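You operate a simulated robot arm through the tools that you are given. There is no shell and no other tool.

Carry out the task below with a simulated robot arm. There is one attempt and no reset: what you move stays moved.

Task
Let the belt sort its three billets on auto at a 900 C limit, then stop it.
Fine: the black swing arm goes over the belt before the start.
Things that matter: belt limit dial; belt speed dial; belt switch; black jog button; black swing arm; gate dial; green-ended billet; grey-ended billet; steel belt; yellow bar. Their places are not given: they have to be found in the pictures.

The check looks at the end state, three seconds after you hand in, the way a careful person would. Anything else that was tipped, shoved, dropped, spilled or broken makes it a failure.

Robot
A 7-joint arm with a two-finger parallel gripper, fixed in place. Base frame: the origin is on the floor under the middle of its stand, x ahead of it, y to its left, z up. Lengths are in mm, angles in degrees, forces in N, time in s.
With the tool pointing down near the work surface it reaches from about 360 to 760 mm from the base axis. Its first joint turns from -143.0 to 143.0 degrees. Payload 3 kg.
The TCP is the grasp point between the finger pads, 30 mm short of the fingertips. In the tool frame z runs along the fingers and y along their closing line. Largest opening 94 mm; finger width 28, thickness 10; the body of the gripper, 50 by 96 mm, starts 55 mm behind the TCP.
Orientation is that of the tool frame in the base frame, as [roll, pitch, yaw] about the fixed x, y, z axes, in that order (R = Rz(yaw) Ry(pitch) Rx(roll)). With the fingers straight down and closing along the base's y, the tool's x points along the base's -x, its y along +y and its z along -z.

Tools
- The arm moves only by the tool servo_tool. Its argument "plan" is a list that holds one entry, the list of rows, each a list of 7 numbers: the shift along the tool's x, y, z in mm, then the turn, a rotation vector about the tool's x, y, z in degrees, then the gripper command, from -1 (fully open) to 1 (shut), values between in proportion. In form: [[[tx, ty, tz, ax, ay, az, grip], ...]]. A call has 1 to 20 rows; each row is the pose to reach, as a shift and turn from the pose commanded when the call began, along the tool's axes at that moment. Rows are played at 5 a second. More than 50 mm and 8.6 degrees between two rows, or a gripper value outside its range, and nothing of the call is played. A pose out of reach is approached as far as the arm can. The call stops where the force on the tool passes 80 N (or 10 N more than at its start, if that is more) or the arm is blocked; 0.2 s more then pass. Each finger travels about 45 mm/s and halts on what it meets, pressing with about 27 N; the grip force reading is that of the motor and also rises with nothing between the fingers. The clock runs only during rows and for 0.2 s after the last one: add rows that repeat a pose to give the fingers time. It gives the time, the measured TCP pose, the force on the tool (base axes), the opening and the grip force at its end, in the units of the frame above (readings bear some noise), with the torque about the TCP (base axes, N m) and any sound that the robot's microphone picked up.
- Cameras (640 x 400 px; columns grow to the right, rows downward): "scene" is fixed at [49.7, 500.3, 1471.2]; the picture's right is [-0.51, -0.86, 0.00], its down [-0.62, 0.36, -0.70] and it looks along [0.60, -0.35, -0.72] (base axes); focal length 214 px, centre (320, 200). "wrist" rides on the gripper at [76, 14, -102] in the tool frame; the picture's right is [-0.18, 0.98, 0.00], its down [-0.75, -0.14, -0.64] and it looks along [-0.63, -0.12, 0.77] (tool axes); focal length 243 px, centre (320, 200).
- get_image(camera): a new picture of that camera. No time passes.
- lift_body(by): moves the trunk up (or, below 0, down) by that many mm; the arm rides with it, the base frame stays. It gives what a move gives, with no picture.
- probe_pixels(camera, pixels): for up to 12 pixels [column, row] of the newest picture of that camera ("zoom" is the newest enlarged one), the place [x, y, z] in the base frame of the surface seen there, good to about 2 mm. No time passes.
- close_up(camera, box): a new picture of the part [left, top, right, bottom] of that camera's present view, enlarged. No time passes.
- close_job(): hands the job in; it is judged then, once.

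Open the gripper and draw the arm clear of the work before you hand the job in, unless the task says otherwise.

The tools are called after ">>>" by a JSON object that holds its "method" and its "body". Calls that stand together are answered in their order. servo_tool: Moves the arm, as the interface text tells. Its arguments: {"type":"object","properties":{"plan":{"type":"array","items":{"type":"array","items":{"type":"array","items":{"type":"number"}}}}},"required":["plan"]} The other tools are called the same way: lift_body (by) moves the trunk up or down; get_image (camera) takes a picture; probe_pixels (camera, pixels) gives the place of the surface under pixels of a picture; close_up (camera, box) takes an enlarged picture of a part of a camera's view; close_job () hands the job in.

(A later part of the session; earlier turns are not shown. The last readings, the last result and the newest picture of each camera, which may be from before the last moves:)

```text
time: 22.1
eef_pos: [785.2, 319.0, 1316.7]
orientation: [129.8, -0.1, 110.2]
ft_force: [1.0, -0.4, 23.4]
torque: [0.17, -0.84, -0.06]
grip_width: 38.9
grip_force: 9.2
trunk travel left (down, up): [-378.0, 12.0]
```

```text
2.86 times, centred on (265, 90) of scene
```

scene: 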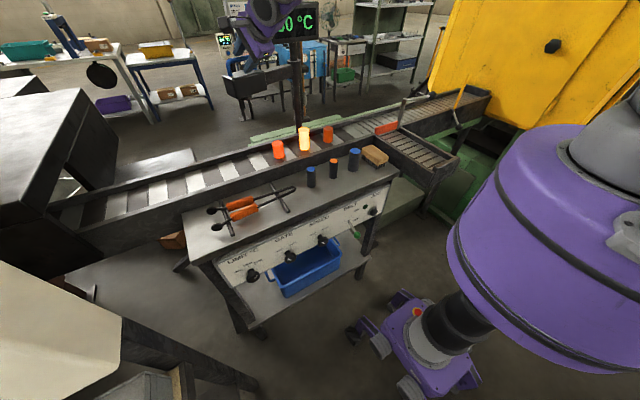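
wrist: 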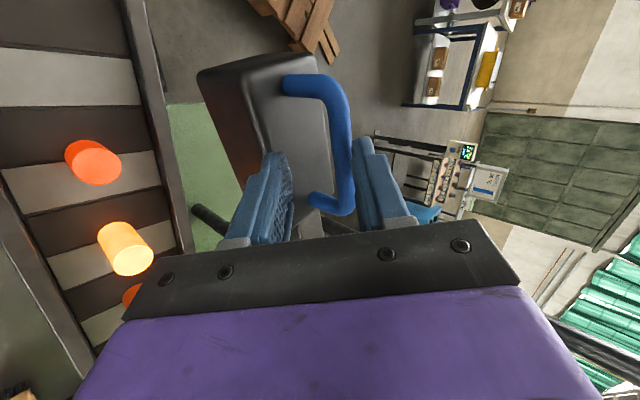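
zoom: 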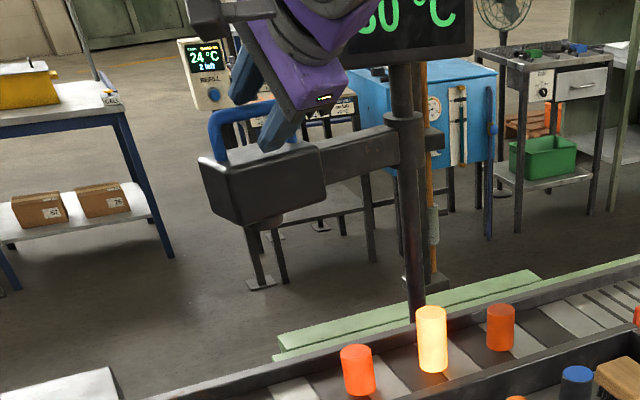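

The handle has swung about 17° and the bar slid near the fingertips. I re-engage deeper with a steeper 38° tilt (now within reach), then clamp the bar.

>>> {"method": "servo_tool", "body": {"plan": [[[-1.5, 5, 5, 0, 0, 0, 0.4], [-3, 8, 8, 4, 0, 0, 0.4], [-4, 11, 11, 8, 0, 0, 0.4], [-4.8, 13.1, 13.7, 12, 0, 0, 0.4], [-4.8, 13.1, 13.7, 12, 0, 0, 0.4]]]}}

>>> {"method": "close_up", "body": {"camera": "wrist", "box": [180, 10, 420, 250]}}

```text
time: 23.2
eef_pos: [800.2, 321.8, 1321.6]
orientation: [141.5, 0.0, 110.2]
ft_force: [-2.6, 5.4, 48.4]
torque: [1.01, -1.49, 0.0]
grip_width: 45.3
grip_force: 14.5
trunk travel left (down, up): [-378.0, 12.0]
```

```text
1.67 times, centred on (300, 130) of wrist
```

zoom: 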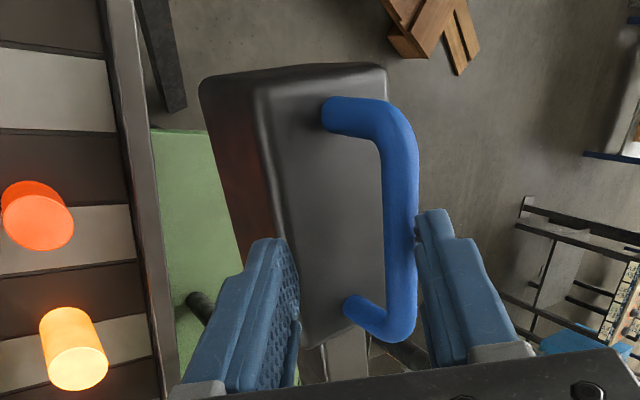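

An upward load of 48 N shows up and the opening is 45 mm, so something touches. I probe the bar, head edge and fingers before moving.

>>> {"method": "probe_pixels", "body": {"camera": "zoom", "pixels": [[395, 150], [400, 200], [402, 250], [400, 300], [350, 310], [335, 115], [285, 245], [262, 245], [430, 220], [330, 200], [300, 300], [250, 190]]}}

>>> {"method": "close_up", "body": {"camera": "scene", "box": [210, 20, 310, 105]}}

```text
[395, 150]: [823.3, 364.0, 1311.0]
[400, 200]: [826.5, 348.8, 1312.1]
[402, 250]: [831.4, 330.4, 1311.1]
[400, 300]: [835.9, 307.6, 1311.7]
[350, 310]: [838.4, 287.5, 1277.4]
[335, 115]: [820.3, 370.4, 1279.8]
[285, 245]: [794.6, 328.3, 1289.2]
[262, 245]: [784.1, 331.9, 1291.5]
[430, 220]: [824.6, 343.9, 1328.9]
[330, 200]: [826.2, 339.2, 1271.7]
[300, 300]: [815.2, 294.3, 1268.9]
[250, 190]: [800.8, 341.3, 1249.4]
```

```text
4.71 times, centred on (260, 62) of scene
```

zoom: 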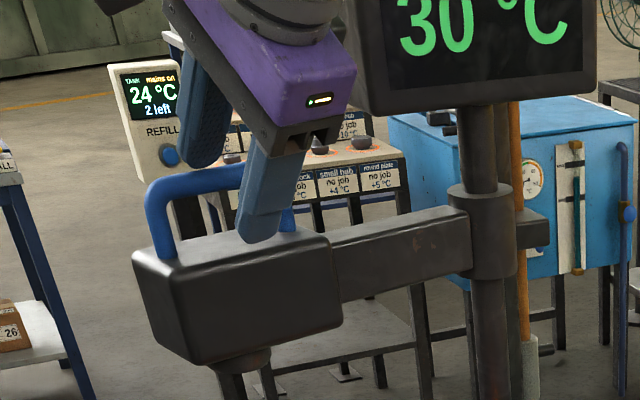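

The near finger rests on the head's top while the bar (now at ≈(830,332)) presses the far finger. I lift off, shift forward so the bar is centred and shallower, then clamp it lightly.

>>> {"method": "servo_tool", "body": {"plan": [[[0, 7.4, -9.5, 0, 0, 0, 0.35], [0, 12.1, -5.8, 0, 0, 0, 0.35], [0.3, 15.2, -0.9, 0, 0, 0, 0.35], [0.5, 15.2, -0.9, 0, 0, 0, 0.4], [0.5, 11.9, 3.3, 0, 0, 0, 0.4], [0.5, 11.9, 3.3, 0, 0, 0, 0.4]]]}}

>>> {"method": "close_up", "body": {"camera": "wrist", "box": [180, 10, 420, 250]}}

>>> {"method": "close_up", "body": {"camera": "scene", "box": [210, 20, 310, 105]}}

```text
time: 24.6
eef_pos: [814.7, 323.2, 1324.5]
orientation: [141.7, -0.1, 110.1]
ft_force: [1.5, 0.3, 30.6]
torque: [0.46, -0.94, 0.09]
grip_width: 40.1
grip_force: 9.7
trunk travel left (down, up): [-378.0, 12.0]
```

```text
1.67 times, centred on (300, 130) of wrist
```

zoom: 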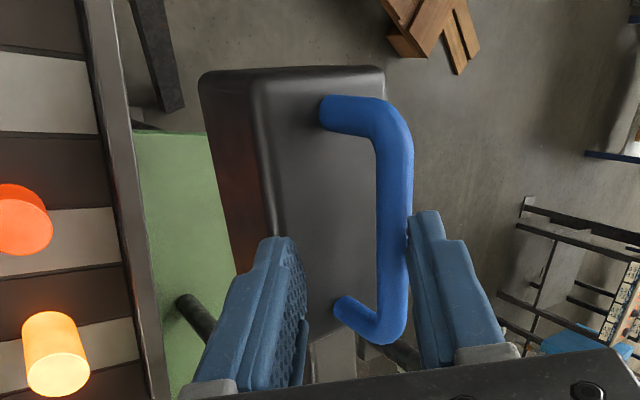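

```text
4.71 times, centred on (260, 62) of scene
```

zoom: 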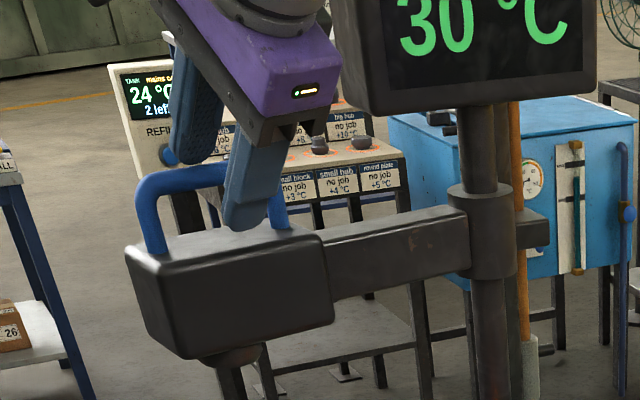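

Still 30 N up with the fingers held apart at 40 mm. I probe the bar, fingertips, and head again to find the contact.

>>> {"method": "probe_pixels", "body": {"camera": "zoom", "pixels": [[248, 222], [262, 215], [235, 222], [255, 180], [200, 170], [180, 180], [160, 230], [230, 240], [300, 240], [280, 215], [150, 210], [200, 130]]}}

>>> {"method": "close_up", "body": {"camera": "wrist", "box": [260, 100, 380, 220]}}

>>> {"method": "probe_pixels", "body": {"camera": "zoom", "pixels": [[370, 100], [375, 200], [380, 300], [330, 370], [150, 230], [120, 240], [200, 250], [450, 200], [420, 220], [250, 150], [260, 300], [400, 240]]}}

```text
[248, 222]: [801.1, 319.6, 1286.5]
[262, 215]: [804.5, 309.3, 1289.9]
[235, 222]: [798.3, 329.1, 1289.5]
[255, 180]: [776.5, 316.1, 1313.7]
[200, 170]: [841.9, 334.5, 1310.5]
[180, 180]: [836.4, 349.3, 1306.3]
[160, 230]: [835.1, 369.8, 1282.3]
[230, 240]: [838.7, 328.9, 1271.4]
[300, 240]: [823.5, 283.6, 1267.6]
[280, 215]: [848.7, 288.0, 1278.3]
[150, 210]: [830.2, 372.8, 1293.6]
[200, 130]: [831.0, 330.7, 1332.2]
```

```text
3.33 times, centred on (320, 160) of wrist
```

zoom: 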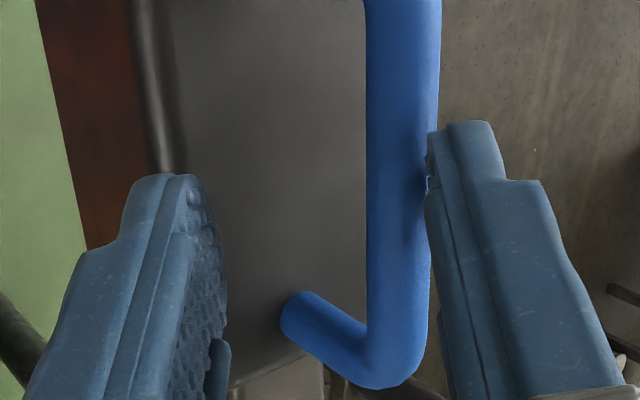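

```text
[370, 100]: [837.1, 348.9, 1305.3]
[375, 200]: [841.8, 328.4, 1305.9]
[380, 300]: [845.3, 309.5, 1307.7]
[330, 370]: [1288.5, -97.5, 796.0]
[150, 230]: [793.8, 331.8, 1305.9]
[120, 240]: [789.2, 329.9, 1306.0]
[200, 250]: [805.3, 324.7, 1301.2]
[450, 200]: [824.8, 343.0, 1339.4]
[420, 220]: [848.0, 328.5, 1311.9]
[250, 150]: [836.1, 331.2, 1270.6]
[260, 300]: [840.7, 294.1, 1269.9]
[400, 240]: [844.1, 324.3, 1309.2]
```

The far fingertip is sitting on top of the bar, dragging it back. I lift 30 mm clear, and re-aim at the bar's present place (≈(845,334,1306)) with a 42° tilt.

>>> {"method": "servo_tool", "body": {"plan": [[[0, 9.3, -11.8, 0, 0, 0, 0.36], [0, 18.5, -23.6, 0, 0, 0, 0.36], [-1.5, 24, -19, -2, 0, 0, 0.36], [-3.1, 30, -14.6, -4, 0, 0, 0.36], [-3.1, 30, -14.6, -4, 0, 0, 0.36]]]}}

>>> {"method": "get_image", "body": {"camera": "wrist"}}

>>> {"method": "close_up", "body": {"camera": "wrist", "box": [180, 10, 420, 250]}}

>>> {"method": "probe_pixels", "body": {"camera": "wrist", "pixels": [[345, 75], [345, 95], [348, 120], [350, 140], [350, 160], [340, 180]]}}

```text
time: 25.9
eef_pos: [830.7, 329.3, 1350.1]
orientation: [138.0, 0.0, 110.1]
ft_force: [0.6, 0.1, -0.5]
torque: [-0.03, 0.01, 0.0]
grip_width: 30.0
grip_force: 0.0
trunk travel left (down, up): [-378.0, 12.0]
```

```text
taken
```

wrist: 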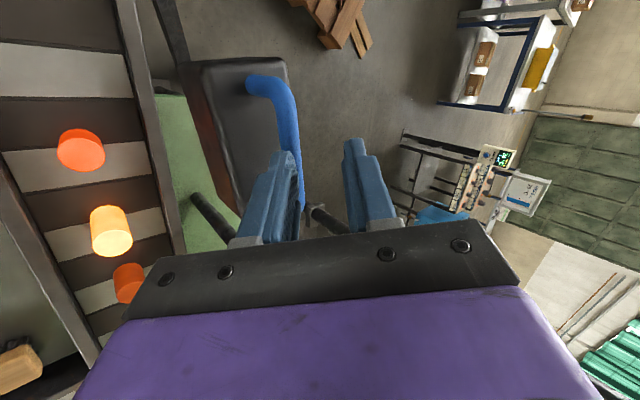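

```text
1.67 times, centred on (300, 130) of wrist
```

zoom: 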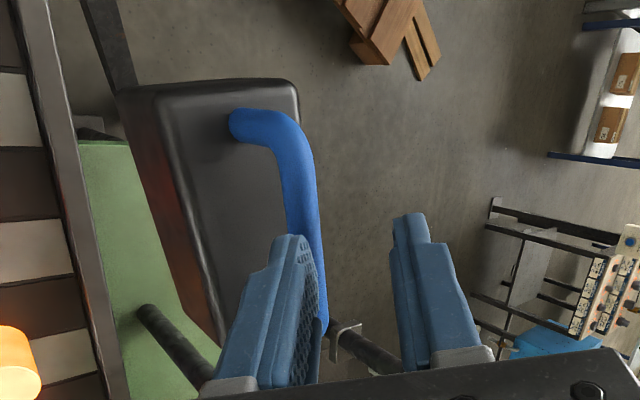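

```text
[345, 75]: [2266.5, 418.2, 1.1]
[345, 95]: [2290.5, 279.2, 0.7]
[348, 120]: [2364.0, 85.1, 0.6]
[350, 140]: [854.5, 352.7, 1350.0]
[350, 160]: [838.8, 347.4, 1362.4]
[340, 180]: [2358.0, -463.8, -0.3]
```

Free now. The bar appears at wrist px (285,110); I probe it.

>>> {"method": "probe_pixels", "body": {"camera": "wrist", "pixels": [[283, 95], [288, 110], [293, 130], [297, 145], [280, 100], [299, 160], [265, 84], [255, 120]]}}

```text
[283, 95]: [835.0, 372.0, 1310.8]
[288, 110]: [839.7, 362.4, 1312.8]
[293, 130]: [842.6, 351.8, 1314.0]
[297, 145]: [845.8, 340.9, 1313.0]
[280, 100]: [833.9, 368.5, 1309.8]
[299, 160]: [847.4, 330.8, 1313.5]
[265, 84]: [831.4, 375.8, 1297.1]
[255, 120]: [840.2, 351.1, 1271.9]
```

The bar top is at z≈1313 along (840,362)–(847,331), so the swing is at about 9°. I descend 32 mm with a 4 mm forward compensation and check before clamping.

>>> {"method": "servo_tool", "body": {"plan": [[[0, -3.7, 10.1, 0, 0, 0, 0.36], [0, -10.4, 17.5, 0, 0, 0, 0.36], [0, -15.1, 22.7, 0, 0, 0, 0.36], [0, -18.4, 26.5, 0, 0, 0, 0.36], [0, -18.4, 26.5, 0, 0, 0, 0.36]]]}}

>>> {"method": "close_up", "body": {"camera": "wrist", "box": [180, 10, 420, 250]}}

```text
time: 27.1
eef_pos: [835.8, 329.2, 1319.3]
orientation: [138.0, -0.1, 110.1]
ft_force: [-0.1, -0.3, 0.4]
torque: [0.01, 0.0, 0.0]
grip_width: 30.1
grip_force: 0.0
trunk travel left (down, up): [-378.0, 12.0]
```

```text
1.67 times, centred on (300, 130) of wrist
```

zoom: 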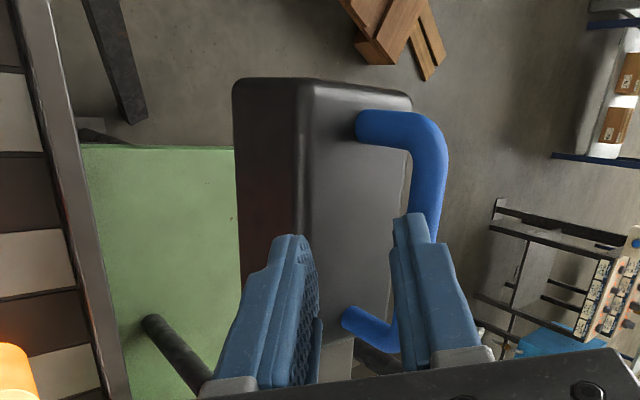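

The far finger now seems to overlap the bar in view. I probe the bar and head to see whether it's between the fingers or not.

>>> {"method": "probe_pixels", "body": {"camera": "zoom", "pixels": [[420, 150], [428, 190], [437, 225], [395, 345], [365, 325], [390, 120], [350, 220], [345, 300], [405, 250], [410, 225], [440, 260], [270, 200]]}}

>>> {"method": "close_up", "body": {"camera": "scene", "box": [210, 20, 310, 105]}}

```text
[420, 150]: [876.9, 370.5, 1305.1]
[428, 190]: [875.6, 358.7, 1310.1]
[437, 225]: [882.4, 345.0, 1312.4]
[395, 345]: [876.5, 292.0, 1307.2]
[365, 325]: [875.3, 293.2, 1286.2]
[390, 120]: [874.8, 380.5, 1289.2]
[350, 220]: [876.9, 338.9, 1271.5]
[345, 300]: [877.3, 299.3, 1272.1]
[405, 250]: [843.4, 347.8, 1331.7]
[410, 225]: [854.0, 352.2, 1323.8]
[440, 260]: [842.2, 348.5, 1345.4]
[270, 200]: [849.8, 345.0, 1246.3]
```

```text
4.71 times, centred on (260, 62) of scene
```

zoom: 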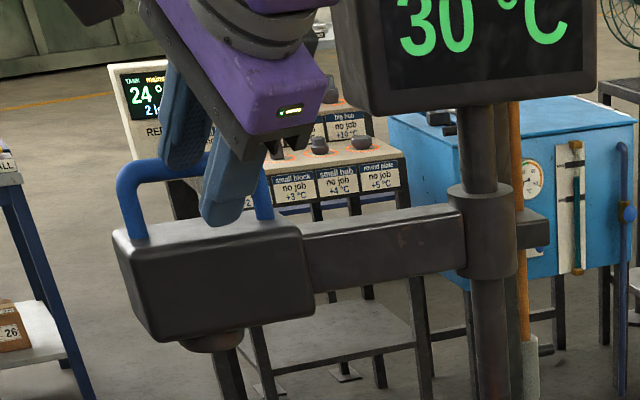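

The probe shows the head back at x≈877: the arm returns to its rest by itself, so it must be pulled through in one go with the bar clamped. I back up to the pre-grasp with tilt plane along x.

>>> {"method": "servo_tool", "body": {"plan": [[[0, 12, -13.5, 0, 0, 0, 0.4], [4, 16.7, -20.9, 0, -4.5, 5, 0.4], [9.4, 16.7, -20.9, 0, -9, 10, 0.4], [9.4, 16.7, -20.9, 0, -13.4, 14.9, 0.4], [9.4, 16.7, -20.9, 0, -13.4, 14.9, 0.4]]]}}

>>> {"method": "servo_tool", "body": {"plan": [[[0, 0, 0, -4, 0, 0, 0.4], [0, 0, 0, -8, 0, 0, 0.4], [0, 0, 0, -8, 0, 0, 0.4]]]}}

>>> {"method": "close_up", "body": {"camera": "wrist", "box": [180, 10, 420, 250]}}

```text
time: 28.2
eef_pos: [831.7, 338.5, 1345.6]
orientation: [138.2, -0.1, 90.1]
ft_force: [0.4, 0.3, -0.1]
torque: [-0.01, -0.03, -0.02]
grip_width: 28.2
grip_force: 0.0
trunk travel left (down, up): [-378.0, 12.0]
```

```text
time: 29.1
eef_pos: [831.2, 338.2, 1344.4]
orientation: [129.9, 0.1, 90.2]
ft_force: [-0.3, 0.3, -0.3]
torque: [0.01, -0.02, 0.01]
grip_width: 28.5
grip_force: 0.1
trunk travel left (down, up): [-378.0, 12.0]
```

```text
1.67 times, centred on (300, 130) of wrist
```

zoom: 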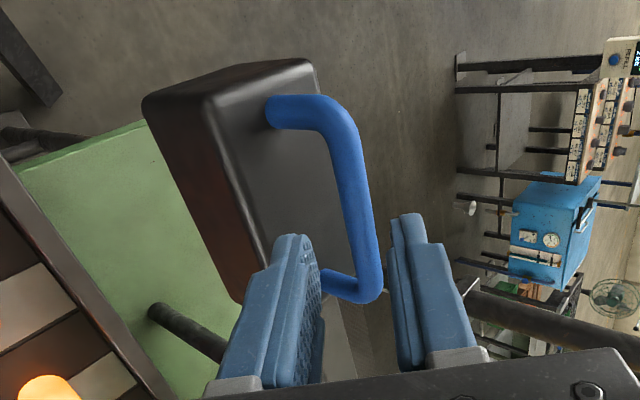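

The bar is aligned 62 mm ahead along the tool axis. I advance 46 mm and clamp the bar.

>>> {"method": "servo_tool", "body": {"plan": [[[0, 0, 16, 0, 0, 0, 0.4], [0, 0, 32, 0, 0, 0, 0.4], [0, 0, 42, 0, 0, 0, 0.4], [0, 0, 46, 0, 0, 0, 0.4], [0, 0, 46, 0, 0, 0, 1], [0, 0, 46, 0, 0, 0, 1], [0, 0, 46, 0, 0, 0, 1], [0, 0, 46, 0, 0, 0, 1]]]}}

>>> {"method": "close_up", "body": {"camera": "wrist", "box": [180, 10, 420, 250]}}

```text
time: 30.9
eef_pos: [860.9, 336.6, 1318.0]
orientation: [129.7, -0.1, 90.1]
ft_force: [10.7, 0.6, 29.5]
torque: [-0.08, -0.51, 1.84]
grip_width: 12.9
grip_force: 44.9
out of reach, approached as far as the arm can: row 4, 5, 6, 7, 8
trunk travel left (down, up): [-378.0, 12.0]
```

```text
1.67 times, centred on (300, 130) of wrist
```

zoom: 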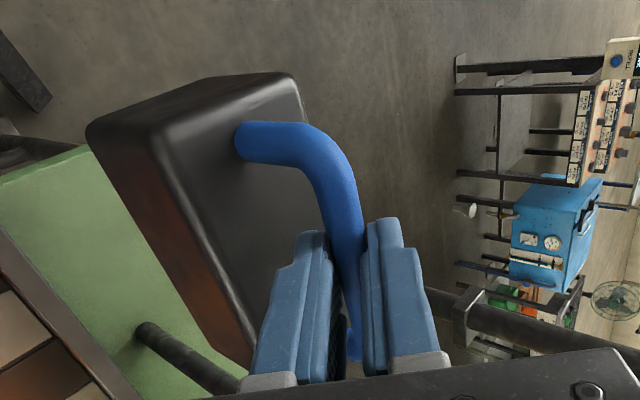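

The bar is clamped (12.9 mm, 45 N). I pull it through the first 20° of the arc with the tool turning along, gripper kept shut.

>>> {"method": "servo_tool", "body": {"plan": [[[-0.7, -6.2, -7.4, 0, 1.9, -1.6, 1], [-1.8, -12.3, -14.6, 0, 3.8, -3.2, 1], [-3.3, -18.4, -21.9, 0, 5.7, -4.8, 1], [-5.2, -24.4, -29.1, 0, 7.7, -6.4, 1], [-7.6, -30.5, -36.3, 0, 9.6, -8.0, 1], [-10.3, -36.4, -43.4, 0, 11.5, -9.6, 1], [-13.4, -42.2, -50.3, 0, 13.4, -11.3, 1], [-17, -48, -57.1, 0, 15.3, -12.9, 1]]]}}

>>> {"method": "close_up", "body": {"camera": "wrist", "box": [180, 10, 420, 250]}}

>>> {"method": "get_image", "body": {"camera": "scene"}}

```text
time: 31.3
eef_pos: [864.4, 336.8, 1318.8]
orientation: [129.1, -0.5, 91.1]
ft_force: [0.7, -5.1, -24.0]
torque: [1.09, 0.13, 0.41]
grip_width: 12.6
grip_force: 44.8
trunk travel left (down, up): [-378.0, 12.0]
stopped in row 2: the force on the tool passed its limit at 106 N (the readings are from after the stop); the commanded pose is now the measured one
```

```text
1.67 times, centred on (300, 130) of wrist
```

zoom: 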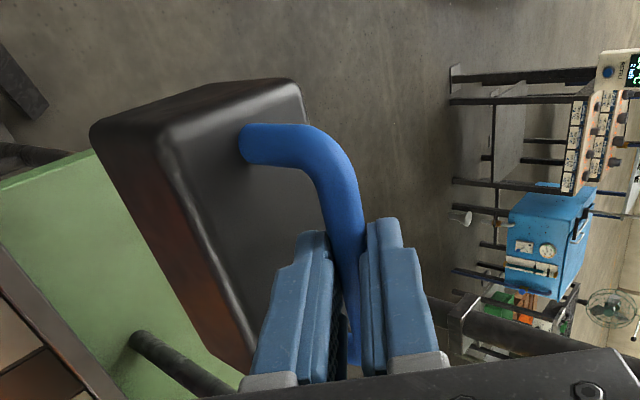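

```text
taken
```

scene: 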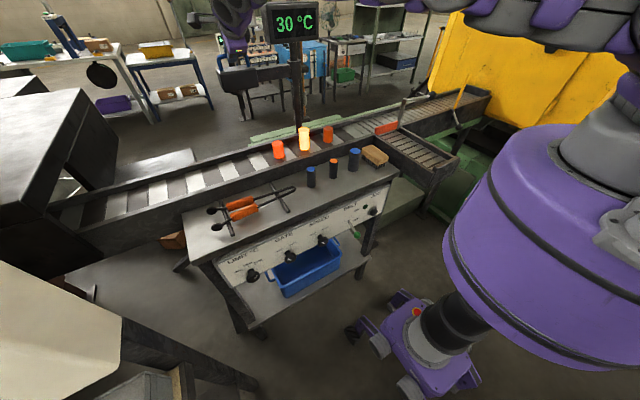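

The pull jerked at the reach limit (106 N) and the command reset to the measured pose. I retry more gently, half the speed, 10° only.

>>> {"method": "servo_tool", "body": {"plan": [[[-0.4, -3.0, -3.7, 0, 1, -0.8, 1], [-0.9, -6.0, -7.3, 0, 1.9, -1.6, 1], [-1.5, -8.9, -11, 0, 2.9, -2.4, 1], [-2.2, -11.9, -14.6, 0, 3.9, -3.2, 1], [-3, -14.8, -18.2, 0, 4.9, -3.9, 1], [-3.9, -17.8, -21.9, 0, 5.8, -4.7, 1], [-4.9, -20.7, -25.5, 0, 6.8, -5.5, 1], [-6, -23.6, -29, 0, 7.8, -6.3, 1]]]}}

>>> {"method": "close_up", "body": {"camera": "wrist", "box": [180, 10, 420, 250]}}

```text
time: 33.1
eef_pos: [828.1, 331.9, 1318.9]
orientation: [129.1, -0.8, 101.5]
ft_force: [-2.2, -6.2, -68.3]
torque: [0.08, 1.01, -0.83]
grip_width: 12.7
grip_force: 45.1
trunk travel left (down, up): [-378.0, 12.0]
```

```text
1.67 times, centred on (300, 130) of wrist
```

zoom: 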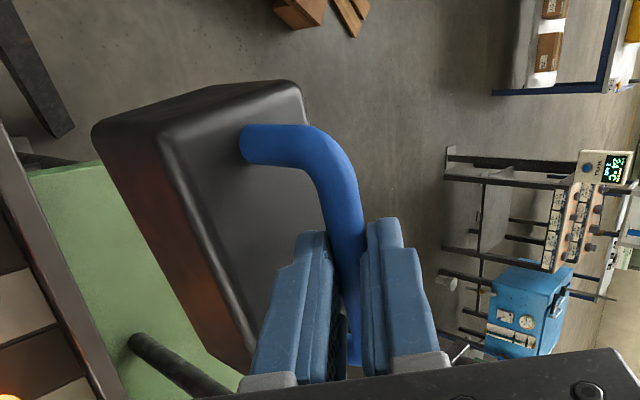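

The handle follows (TCP now at x=828), but there's 68 N pulling down on the tool, so I'm holding it slightly too high. I lower by 3 mm to relieve.

>>> {"method": "servo_tool", "body": {"plan": [[[0, -1.2, 1, 0, 0, 0, 1], [0, -2.3, 1.9, 0, 0, 0, 1]]]}}

```text
time: 33.7
eef_pos: [827.6, 332.5, 1318.9]
orientation: [128.7, -0.9, 101.3]
ft_force: [-1.1, -7.7, -62.0]
torque: [0.06, 0.92, -0.82]
grip_width: 12.7
grip_force: 44.8
trunk travel left (down, up): [-378.0, 12.0]
```

Only a small change (-62 N). I lower the command by another 8 mm and watch the force.

>>> {"method": "servo_tool", "body": {"plan": [[[0, -1.5, 1.3, 0, 0, 0, 1], [0, -3.1, 2.5, 0, 0, 0, 1], [0, -6.2, 5, 0, 0, 0, 1], [0, -6.2, 5, 0, 0, 0, 1]]]}}

```text
time: 34.7
eef_pos: [826.6, 330.6, 1319.5]
orientation: [127.9, -0.8, 101.4]
ft_force: [6.9, -2.2, -6.4]
torque: [0.92, 0.21, 1.05]
grip_width: 12.6
grip_force: 45.3
trunk travel left (down, up): [-378.0, 12.0]
```

Load relieved (-6 N) and the handle is held at about 9°. I continue 10° more with a slight downward bias.

>>> {"method": "servo_tool", "body": {"plan": [[[-0.4, -3.3, -3.5, 0, 1, -0.8, 1], [-0.7, -6.6, -6.9, 0, 2, -1.5, 1], [-1.2, -9.9, -10.3, 0, 3, -2.3, 1], [-1.8, -13.2, -13.7, 0, 3.9, -3.1, 1], [-2.5, -16.5, -17.1, 0, 4.9, -3.9, 1], [-3.2, -19.7, -20.5, 0, 5.9, -4.6, 1], [-4.1, -23, -23.8, 0, 6.9, -5.4, 1], [-5.1, -26.2, -27.1, 0, 7.9, -6.1, 1]]]}}

```text
time: 36.5
eef_pos: [783.8, 314.7, 1318.2]
orientation: [127.6, -0.7, 111.3]
ft_force: [5.2, 1.8, 47.7]
torque: [-0.3, -1.01, 1.22]
grip_width: 13.0
grip_force: 45.0
trunk travel left (down, up): [-378.0, 12.0]
```

At about 21° now with +48 N upward load; I relieve by raising 5 mm while continuing 10° further.

>>> {"method": "servo_tool", "body": {"plan": [[[0, 2.4, -1.8, 0, 0, 0, 1], [-0.5, 1.1, -6.8, 0, 1, -0.8, 1], [-1, -1.8, -10.5, 0, 2, -1.5, 1], [-1.7, -4.6, -14.2, 0, 3, -2.3, 1], [-2.5, -7.5, -17.9, 0, 4, -3.1, 1], [-3.4, -10.4, -21.6, 0, 5, -3.9, 1], [-4.3, -13.2, -25.3, 0, 5.9, -4.6, 1], [-5.4, -16, -29, 0, 6.9, -5.4, 1], [-6.6, -18.8, -32.6, 0, 7.9, -6.1, 1]]]}}

>>> {"method": "get_image", "body": {"camera": "scene"}}

```text
time: 38.5
eef_pos: [753.0, 297.8, 1318.8]
orientation: [128.0, -0.7, 121.5]
ft_force: [1.0, 3.7, 32.0]
torque: [-0.39, -0.87, 0.83]
grip_width: 12.6
grip_force: 44.8
trunk travel left (down, up): [-378.0, 12.0]
```

```text
taken
```

scene: 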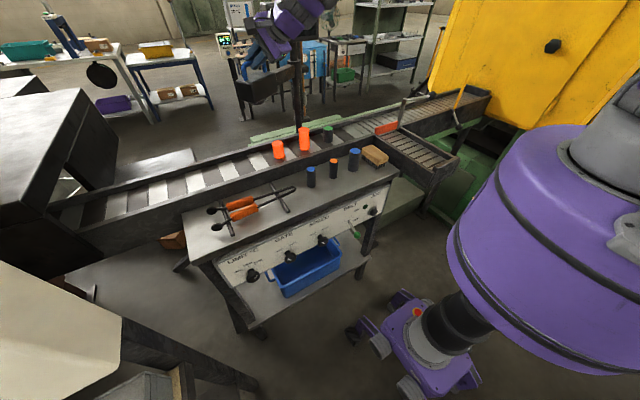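

The billets look different now: the right one at px (328,133) shows a green end and the middle one has turned orange. I zoom in to check.

>>> {"method": "close_up", "body": {"camera": "scene", "box": [260, 110, 350, 170]}}

>>> {"method": "close_up", "body": {"camera": "scene", "box": [220, 0, 350, 110]}}

>>> {"method": "get_image", "body": {"camera": "wrist"}}

```text
6.67 times, centred on (305, 140) of scene
```

zoom: 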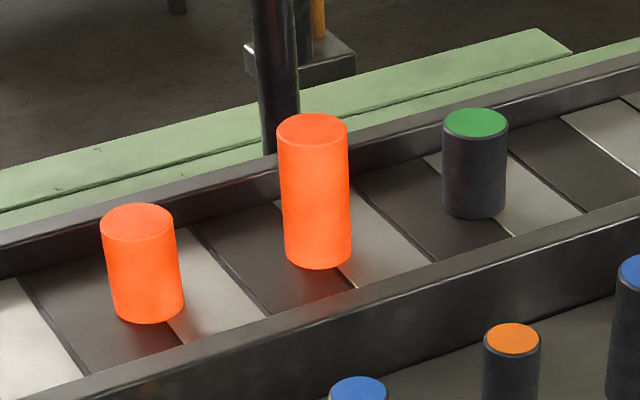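

```text
3.64 times, centred on (285, 55) of scene
```

zoom: 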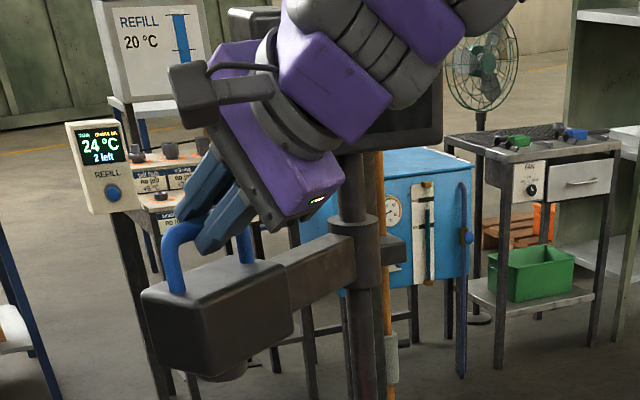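

```text
taken
```

wrist: 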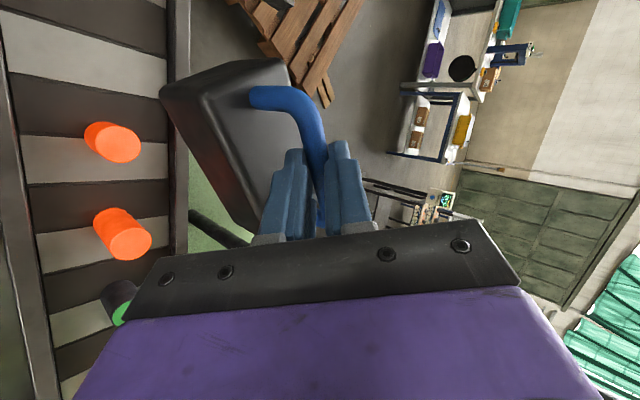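

The billets are cooling in view, so I keep moving. The arm is at about 30°; I continue another 20° with 3 mm upward relief.

>>> {"method": "servo_tool", "body": {"plan": [[[-0.9, -3.5, -9.3, 0, 2, -1.5, 1], [-2.2, -9.3, -16.7, 0, 3.9, -3.1, 1], [-3.9, -15.1, -24.1, 0, 5.9, -4.6, 1], [-6, -20.8, -31.5, 0, 7.9, -6.2, 1], [-8.5, -26.4, -38.7, 0, 9.9, -7.7, 1], [-11.4, -32, -45.8, 0, 11.8, -9.2, 1], [-14.7, -37.5, -52.9, 0, 13.8, -10.8, 1], [-18.4, -43, -59.8, 0, 15.8, -12.3, 1]]]}}

>>> {"method": "get_image", "body": {"camera": "scene"}}

```text
time: 40.3
eef_pos: [700.7, 244.8, 1318.4]
orientation: [127.9, -0.8, 141.4]
ft_force: [-7.1, 4.8, 1.0]
torque: [-0.51, -0.63, 0.08]
grip_width: 12.5
grip_force: 45.4
trunk travel left (down, up): [-378.0, 12.0]
```

```text
taken
```

scene: 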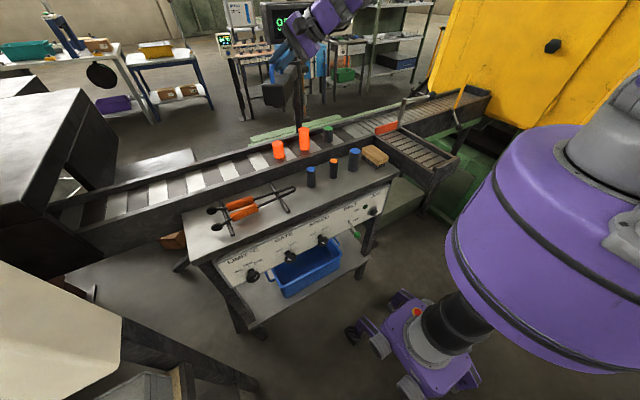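

The arm is at ~50° and the display now shows a number starting with 9. I zoom in on it.

>>> {"method": "close_up", "body": {"camera": "scene", "box": [240, 0, 350, 110]}}

>>> {"method": "get_image", "body": {"camera": "wrist"}}

```text
3.64 times, centred on (295, 55) of scene
```

zoom: 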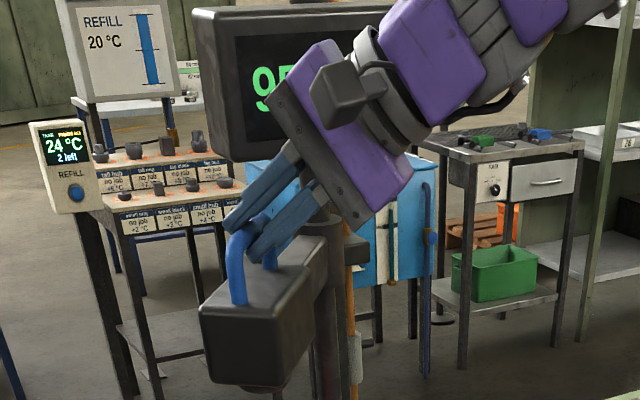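

```text
taken
```

wrist: 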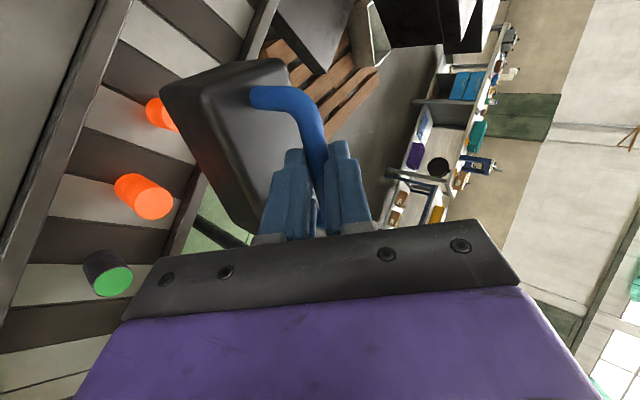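

The display reads about 95x for the left billet. I keep swinging: another 40° of arc, bar still clamped.

>>> {"method": "servo_tool", "body": {"plan": [[[-1.5, -9.3, -12, 0, 3.2, -2.5, 1], [-4.1, -18.5, -23.8, 0, 6.3, -4.9, 1], [-7.8, -27.6, -35.5, 0, 9.5, -7.4, 1], [-12.4, -36.5, -46.9, 0, 12.6, -9.8, 1], [-18.1, -45.3, -58.1, 0, 15.8, -12.3, 1], [-24.7, -53.7, -69, 0, 18.9, -14.7, 1], [-32.3, -61.8, -79.5, 0, 22.1, -17.2, 1], [-40.8, -69.6, -89.4, 0, 25.2, -19.6, 1], [-50.1, -77, -98.9, 0, 28.4, -22.1, 1], [-60.3, -84, -107.9, 0, 31.6, -24.6, 1]]]}}

>>> {"method": "get_image", "body": {"camera": "scene"}}

>>> {"method": "close_up", "body": {"camera": "scene", "box": [240, 0, 400, 170]}}

```text
time: 42.5
eef_pos: [662.8, 98.3, 1318.6]
orientation: [127.6, -0.5, -178.6]
ft_force: [-14.1, 6.5, -19.1]
torque: [-0.33, -0.24, 1.36]
grip_width: 12.6
grip_force: 44.8
trunk travel left (down, up): [-378.0, 12.0]
```

```text
taken
```

scene: 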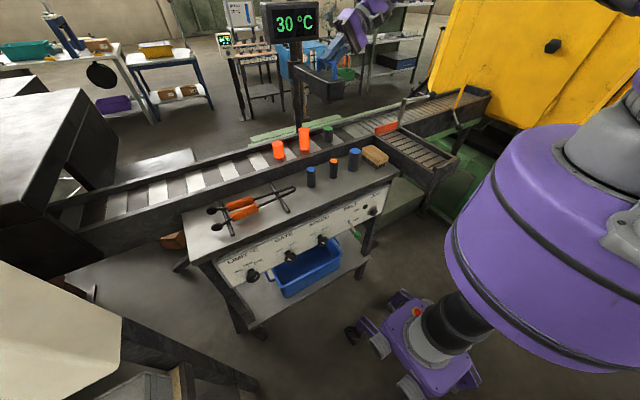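

```text
2.35 times, centred on (320, 85) of scene
```

zoom: 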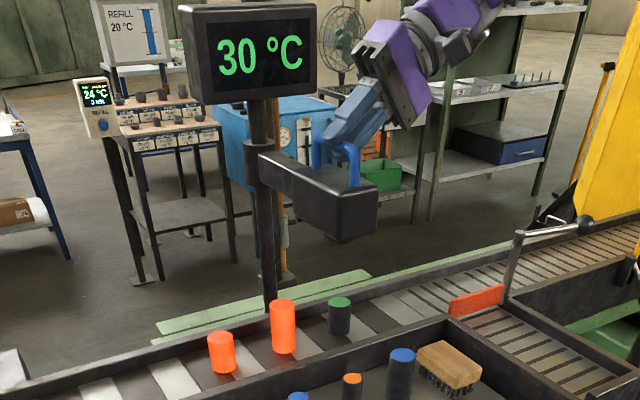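

The arm now stands square across the belt (~90°), display 30 °C, so its sensor (≈(650,120)) is short of the belt centre line; it should go on downstream. I loosen the grip slightly and steepen the tool to 25° around the bar.

>>> {"method": "servo_tool", "body": {"plan": [[[0, 2.8, 1.5, 7, 0, 0, 0.5], [0, 5.6, 3, 14, 0, 0, 0.45], [0, 8.4, 4.5, 21, 0, 0, 0.45], [0, 11.2, 6, 27, 0, 0, 0.45], [0, 11.2, 6, 27, 0, 0, 0.45]]]}}

>>> {"method": "get_image", "body": {"camera": "wrist"}}

>>> {"method": "close_up", "body": {"camera": "scene", "box": [240, 0, 400, 170]}}

```text
time: 43.7
eef_pos: [663.6, 109.5, 1324.4]
orientation: [154.3, -0.6, -178.7]
ft_force: [0.0, -0.7, -0.6]
torque: [-0.01, 0.02, 0.01]
grip_width: 25.8
grip_force: 0.0
trunk travel left (down, up): [-378.0, 12.0]
```

```text
taken
```

wrist: 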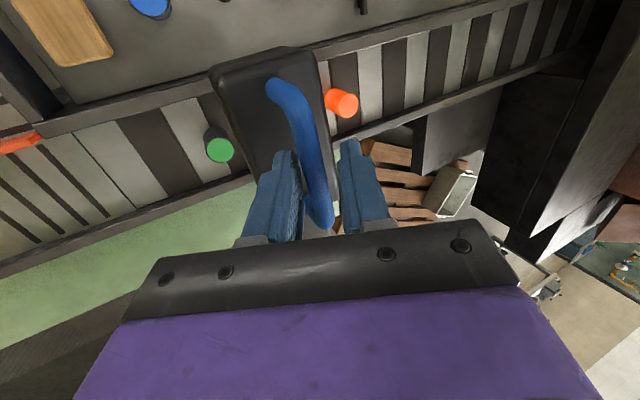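

```text
2.35 times, centred on (320, 85) of scene
```

zoom: 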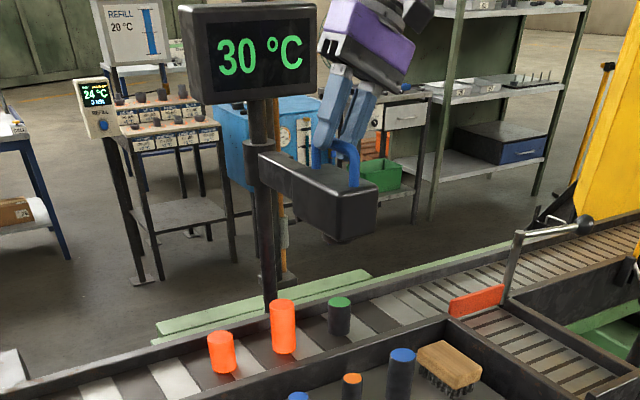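

The arm stays where it's left (no force, bar between open fingers). I pull the fingers off, point the closed gripper straight down beside the head on its upstream (+y) side, ready to push it on downstream.

>>> {"method": "servo_tool", "body": {"plan": [[[0, 0, -25, 0, 0, 0, 0.45], [0, 0, -50, 0, 0, 0, 0.45], [1.1, 40.4, -36.6, 8, 0, 0, 1], [1.3, 67.6, -12.5, 16, 0, 0, 1], [2.2, 65.2, 8.6, 23, 0, 0, 1], [2.2, 65.2, 8.6, 25.7, 0, 0, 1], [2.2, 49.8, 40.6, 25.7, 0, 0, 1], [2.2, 33.5, 74.3, 25.7, 0, 0, 1]]]}}

>>> {"method": "close_up", "body": {"camera": "scene", "box": [240, 0, 400, 170]}}

>>> {"method": "get_image", "body": {"camera": "wrist"}}

```text
time: 45.5
eef_pos: [660.3, 172.0, 1270.2]
orientation: [-180.0, -0.5, -178.7]
ft_force: [0.2, 0.0, -0.2]
torque: [0.03, 0.0, 0.01]
grip_width: 0.0
grip_force: 26.7
trunk travel left (down, up): [-378.0, 12.0]
```

```text
2.35 times, centred on (320, 85) of scene
```

zoom: 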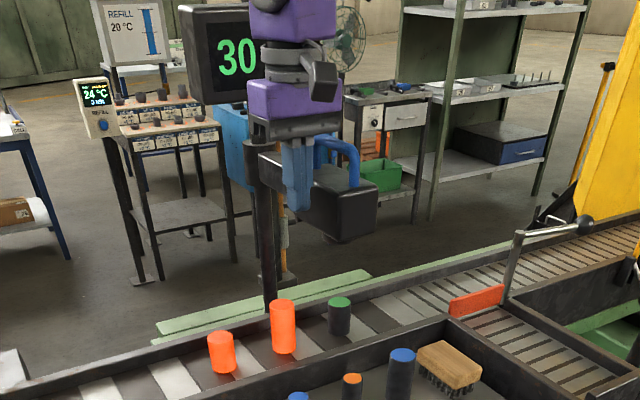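

```text
taken
```

wrist: 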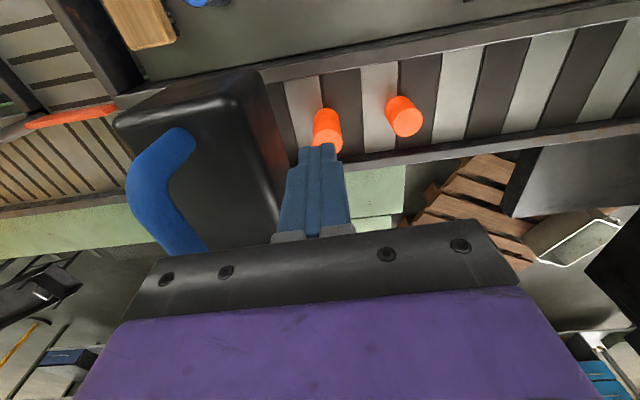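

The closed fingers are beside the head at y=172. I push it along the arc downstream toward ~134°.

>>> {"method": "servo_tool", "body": {"plan": [[[0, -8, 0, 0, 0, 0, 1], [3, -26.5, 0, 0, 0, 0, 1], [5, -44.6, 0, 0, 0, 0, 1], [5, -63.4, 0, 0, 0, 0, 1], [3.5, -82, 0, 0, 0, 0, 1], [0, -100.6, 0, 0, 0, 0, 1], [-4.3, -119, 0, 0, 0, 0, 1], [-10.7, -137, 0, 0, 0, 0, 1], [-18.6, -154.6, 0, 0, 0, 0, 1], [-26.2, -168.5, 0, 0, 0, 0, 1]]]}}

>>> {"method": "close_up", "body": {"camera": "scene", "box": [240, 0, 400, 170]}}

```text
time: 47.7
eef_pos: [689.4, 2.5, 1271.9]
orientation: [179.9, -0.6, -178.7]
ft_force: [-0.9, 0.1, 0.0]
torque: [0.0, 0.03, -0.04]
grip_width: 0.0
grip_force: 27.0
trunk travel left (down, up): [-378.0, 12.0]
```

```text
2.35 times, centred on (320, 85) of scene
```

zoom: 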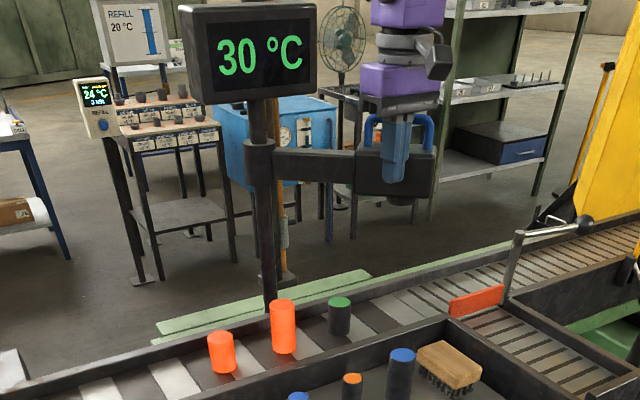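

No contact force now and the head sits ahead of the fingers. I probe the snout at zoom px (402,200) and the head/handle to see its position.

>>> {"method": "probe_pixels", "body": {"camera": "zoom", "pixels": [[402, 199], [410, 200], [390, 200], [370, 180], [430, 180], [350, 170], [300, 165], [428, 135], [375, 135], [425, 120], [260, 150], [400, 203]]}}

>>> {"method": "close_up", "body": {"camera": "scene", "box": [280, 40, 400, 140]}}

```text
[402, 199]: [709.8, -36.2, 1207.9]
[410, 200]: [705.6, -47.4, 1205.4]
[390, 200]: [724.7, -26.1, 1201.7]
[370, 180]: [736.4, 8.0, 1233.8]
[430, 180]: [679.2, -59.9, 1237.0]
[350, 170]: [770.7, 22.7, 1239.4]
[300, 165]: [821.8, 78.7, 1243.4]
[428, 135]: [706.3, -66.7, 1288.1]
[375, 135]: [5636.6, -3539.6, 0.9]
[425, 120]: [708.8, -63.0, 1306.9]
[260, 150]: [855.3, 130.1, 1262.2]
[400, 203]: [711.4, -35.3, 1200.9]
```

```text
4.00 times, centred on (340, 90) of scene
```

zoom: 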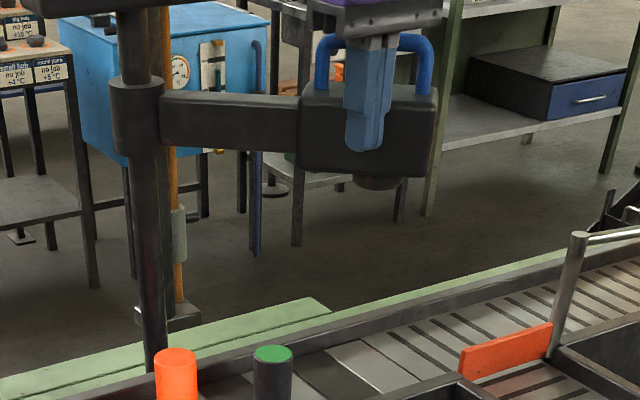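

The sensor now sits at about (728,-51), over the belt centre and downstream of all three billets, and the fingers are free. I retreat and travel to (330,500,1372), in front of the limit dial side.

>>> {"method": "servo_tool", "body": {"plan": [[[25, 20, 0, 0, 0, 0, 1], [50, 30, -40, 0, 0, 0, 1], [80, 50, -80, 0, 0, 0, 1], [115, 80, -100, 0, 0, 0, 1], [137, 118, -100, 0, 0, 0, 0.5], [159, 156, -100, 0, 0, 0, 0], [182, 194, -100, 0, 0, 0, -0.3], [204, 232, -100, 0, 0, 0, -0.3], [226, 270, -100, 0, 0, 0, -0.3], [248, 308, -100, 0, 0, 0, -0.3], [270, 345, -100, 0, 0, 0, -0.3], [292, 383, -100, 0, 0, 0, -0.3], [315, 421, -100, 0, 0, 0, -0.3], [337, 459, -100, 0, 0, 0, -0.3], [359, 497, -100, 0, 0, 0, -0.3]]]}}

>>> {"method": "get_image", "body": {"camera": "scene"}}

```text
refused: row 3 steps farther than a row can; nothing moved
```

```text
taken
```

scene: 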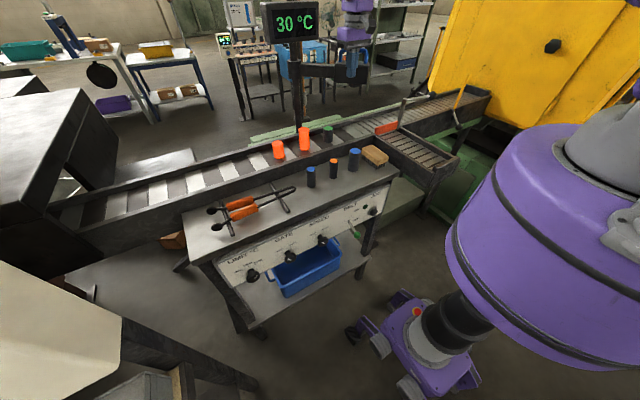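

The third row's step was too large; I resend it with smaller steps.

>>> {"method": "servo_tool", "body": {"plan": [[[25, 20, 0, 0, 0, 0, 1], [45, 28, -35, 0, 0, 0, 1], [68, 42, -68, 0, 0, 0, 1], [98, 68, -90, 0, 0, 0, 1], [125, 105, -100, 0, 0, 0, 0.5], [148, 144, -100, 0, 0, 0, 0], [171, 183, -100, 0, 0, 0, -0.3], [194, 222, -100, 0, 0, 0, -0.3], [217, 261, -100, 0, 0, 0, -0.3], [240, 300, -100, 0, 0, 0, -0.3], [263, 339, -100, 0, 0, 0, -0.3], [287, 378, -100, 0, 0, 0, -0.3], [311, 417, -100, 0, 0, 0, -0.3], [335, 457, -100, 0, 0, 0, -0.3], [359, 497, -100, 0, 0, 0, -0.3]]]}}

>>> {"method": "get_image", "body": {"camera": "scene"}}

```text
time: 50.9
eef_pos: [318.0, 496.9, 1375.4]
orientation: [-179.8, -0.5, -178.6]
ft_force: [0.4, 0.1, -0.8]
torque: [-0.01, 0.02, -0.01]
grip_width: 61.1
grip_force: 0.0
trunk travel left (down, up): [-378.0, 12.0]
```

```text
taken
```

scene: 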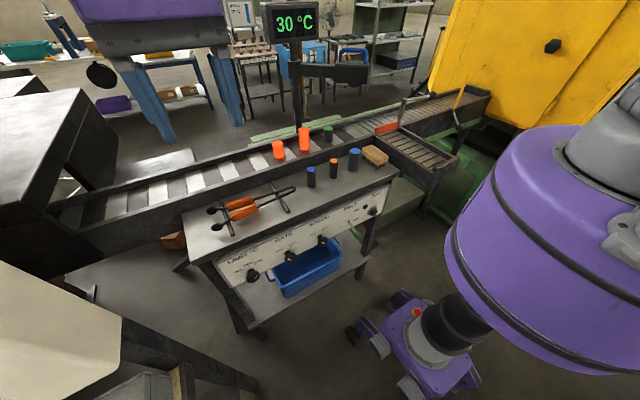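

Now clear of everything at (318,497,1375). I lower the trunk 370 mm to bring the arm down to panel height.

>>> {"method": "lift_body", "body": {"by": -370}}

>>> {"method": "get_image", "body": {"camera": "scene"}}

```text
time: 54.5
eef_pos: [319.3, 494.3, 1007.1]
orientation: [-180.0, -0.6, -178.7]
ft_force: [0.4, 0.4, 0.1]
torque: [0.0, 0.0, 0.01]
grip_width: 61.1
grip_force: 0.1
trunk travel left (down, up): [-8.0, 382.0]
```

```text
taken
```

scene: 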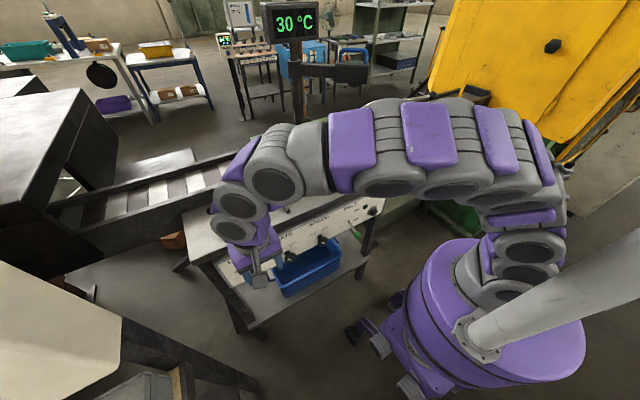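

I check what the beige object at lower left of the scene is (it may be near where the wrist will go), and look at the dial from here.

>>> {"method": "probe_pixels", "body": {"camera": "scene", "pixels": [[50, 330], [115, 325], [30, 280], [200, 370], [180, 385], [150, 360], [240, 390], [262, 280], [245, 260]]}}

>>> {"method": "get_image", "body": {"camera": "wrist"}}

```text
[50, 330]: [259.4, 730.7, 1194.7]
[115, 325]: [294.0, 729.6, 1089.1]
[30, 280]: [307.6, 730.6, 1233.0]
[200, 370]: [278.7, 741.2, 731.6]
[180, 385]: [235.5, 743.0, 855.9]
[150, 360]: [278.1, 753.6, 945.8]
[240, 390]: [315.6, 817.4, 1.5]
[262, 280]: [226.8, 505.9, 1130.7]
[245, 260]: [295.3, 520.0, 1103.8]
```

```text
taken
```

wrist: 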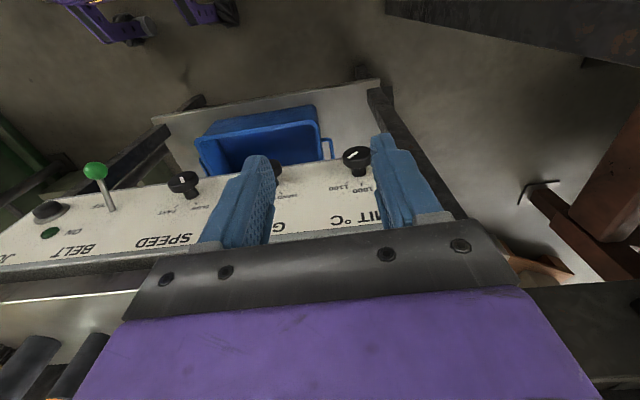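

The beige machine is at y≥730, so there's room. I tilt the tool 45° forward while dropping to about (310,520,920).

>>> {"method": "servo_tool", "body": {"plan": [[[1.5, 4.3, 14.5, 0, -7.5, 0, -0.3], [3, 8.7, 29, 0, -15, 0, -0.3], [4.5, 13, 43.5, 0, -22.5, 0, -0.3], [6, 17.3, 58, 0, -30, 0, -0.3], [7.5, 21.7, 72.5, 0, -37.5, 0, -0.3], [9, 26, 87, 0, -45, 0, -0.3], [9, 26, 87, 0, -45, 0, -0.3]]]}}

>>> {"method": "get_image", "body": {"camera": "scene"}}

```text
time: 56.0
eef_pos: [321.9, 512.6, 914.5]
orientation: [-179.8, 43.9, 179.6]
ft_force: [-0.4, 1.1, -0.6]
torque: [-0.02, 0.0, 0.01]
grip_width: 61.1
grip_force: 0.0
trunk travel left (down, up): [-8.0, 382.0]
```

```text
taken
```

scene: 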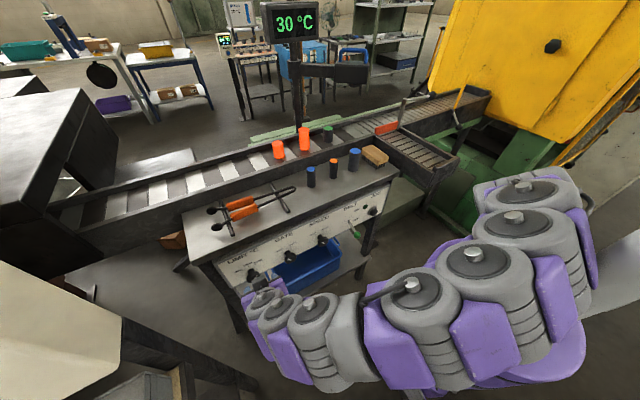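

The elbow dropped to a low posture, which suits the panel. I finish tilting to horizontal at the pre-grasp (350,530,811) in front of the limit dial.

>>> {"method": "servo_tool", "body": {"plan": [[[8, 3, 15, 0, -7, 0, -0.2], [16, 6, 30, 0, -14, 0, -0.2], [24, 9, 45, 0, -21, 0, -0.2], [32, 11, 60, 0, -28, 0, -0.2], [42, 14, 77, 0, -37, 0, -0.2], [51.5, 17, 93.5, 0, -45.5, 0, -0.2], [51.5, 17, 93.5, 0, -46, 0, -0.2]]]}}

>>> {"method": "get_image", "body": {"camera": "scene"}}

>>> {"method": "get_image", "body": {"camera": "wrist"}}

```text
refused: row 5 steps farther than a row can; nothing moved
```

```text
taken
```

scene: 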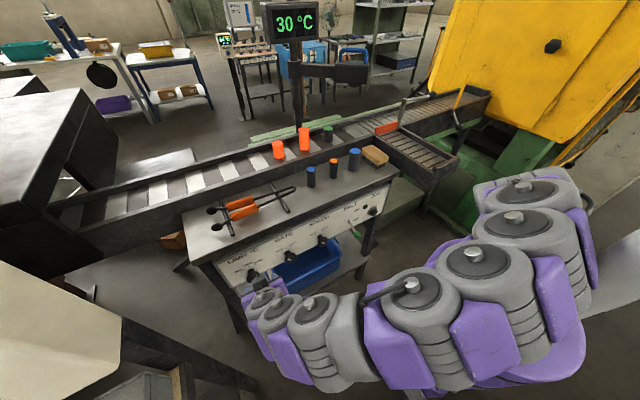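

```text
taken
```

wrist: 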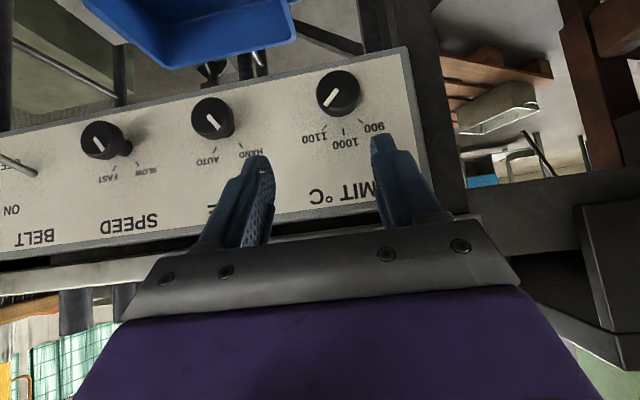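

One rotation step exceeded 8.6°; I resend with even steps.

>>> {"method": "servo_tool", "body": {"plan": [[[7.4, 2.4, 13.4, 0, -6.6, 0, -0.2], [14.7, 4.9, 26.7, 0, -13.2, 0, -0.2], [22, 7.3, 40, 0, -19.8, 0, -0.2], [29.4, 9.7, 53.4, 0, -26.4, 0, -0.2], [36.8, 12.1, 66.8, 0, -33, 0, -0.2], [44.1, 14.6, 80.1, 0, -39.6, 0, -0.2], [51.5, 17, 93.5, 0, -46, 0, -0.2], [51.5, 17, 93.5, 0, -46, 0, -0.2]]]}}

>>> {"method": "get_image", "body": {"camera": "scene"}}

>>> {"method": "get_image", "body": {"camera": "wrist"}}

```text
time: 57.9
eef_pos: [336.6, 537.3, 814.7]
orientation: [6.5, 89.4, 7.9]
ft_force: [-1.1, 0.5, 0.5]
torque: [0.0, 0.02, 0.0]
grip_width: 56.4
grip_force: 0.1
trunk travel left (down, up): [-8.0, 382.0]
```

```text
taken
```

scene: 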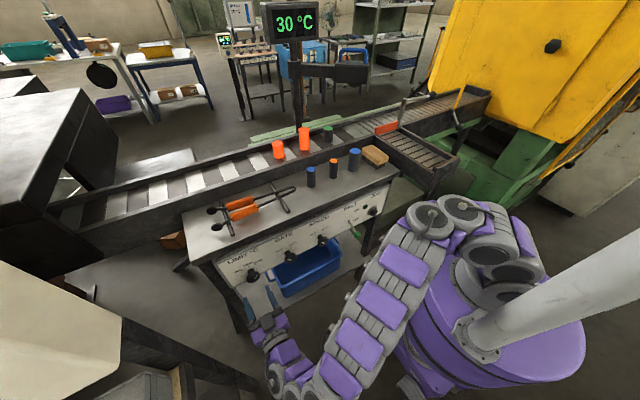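

```text
taken
```

wrist: 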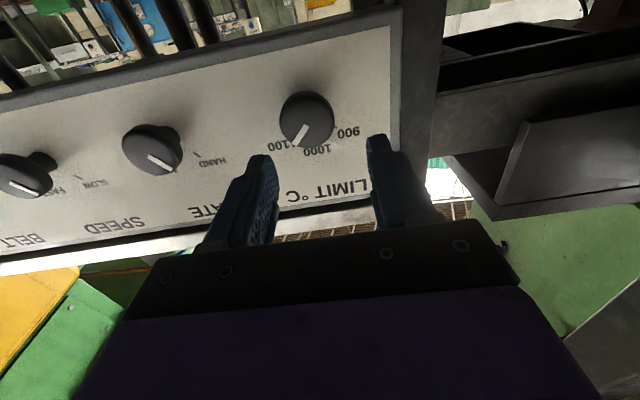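

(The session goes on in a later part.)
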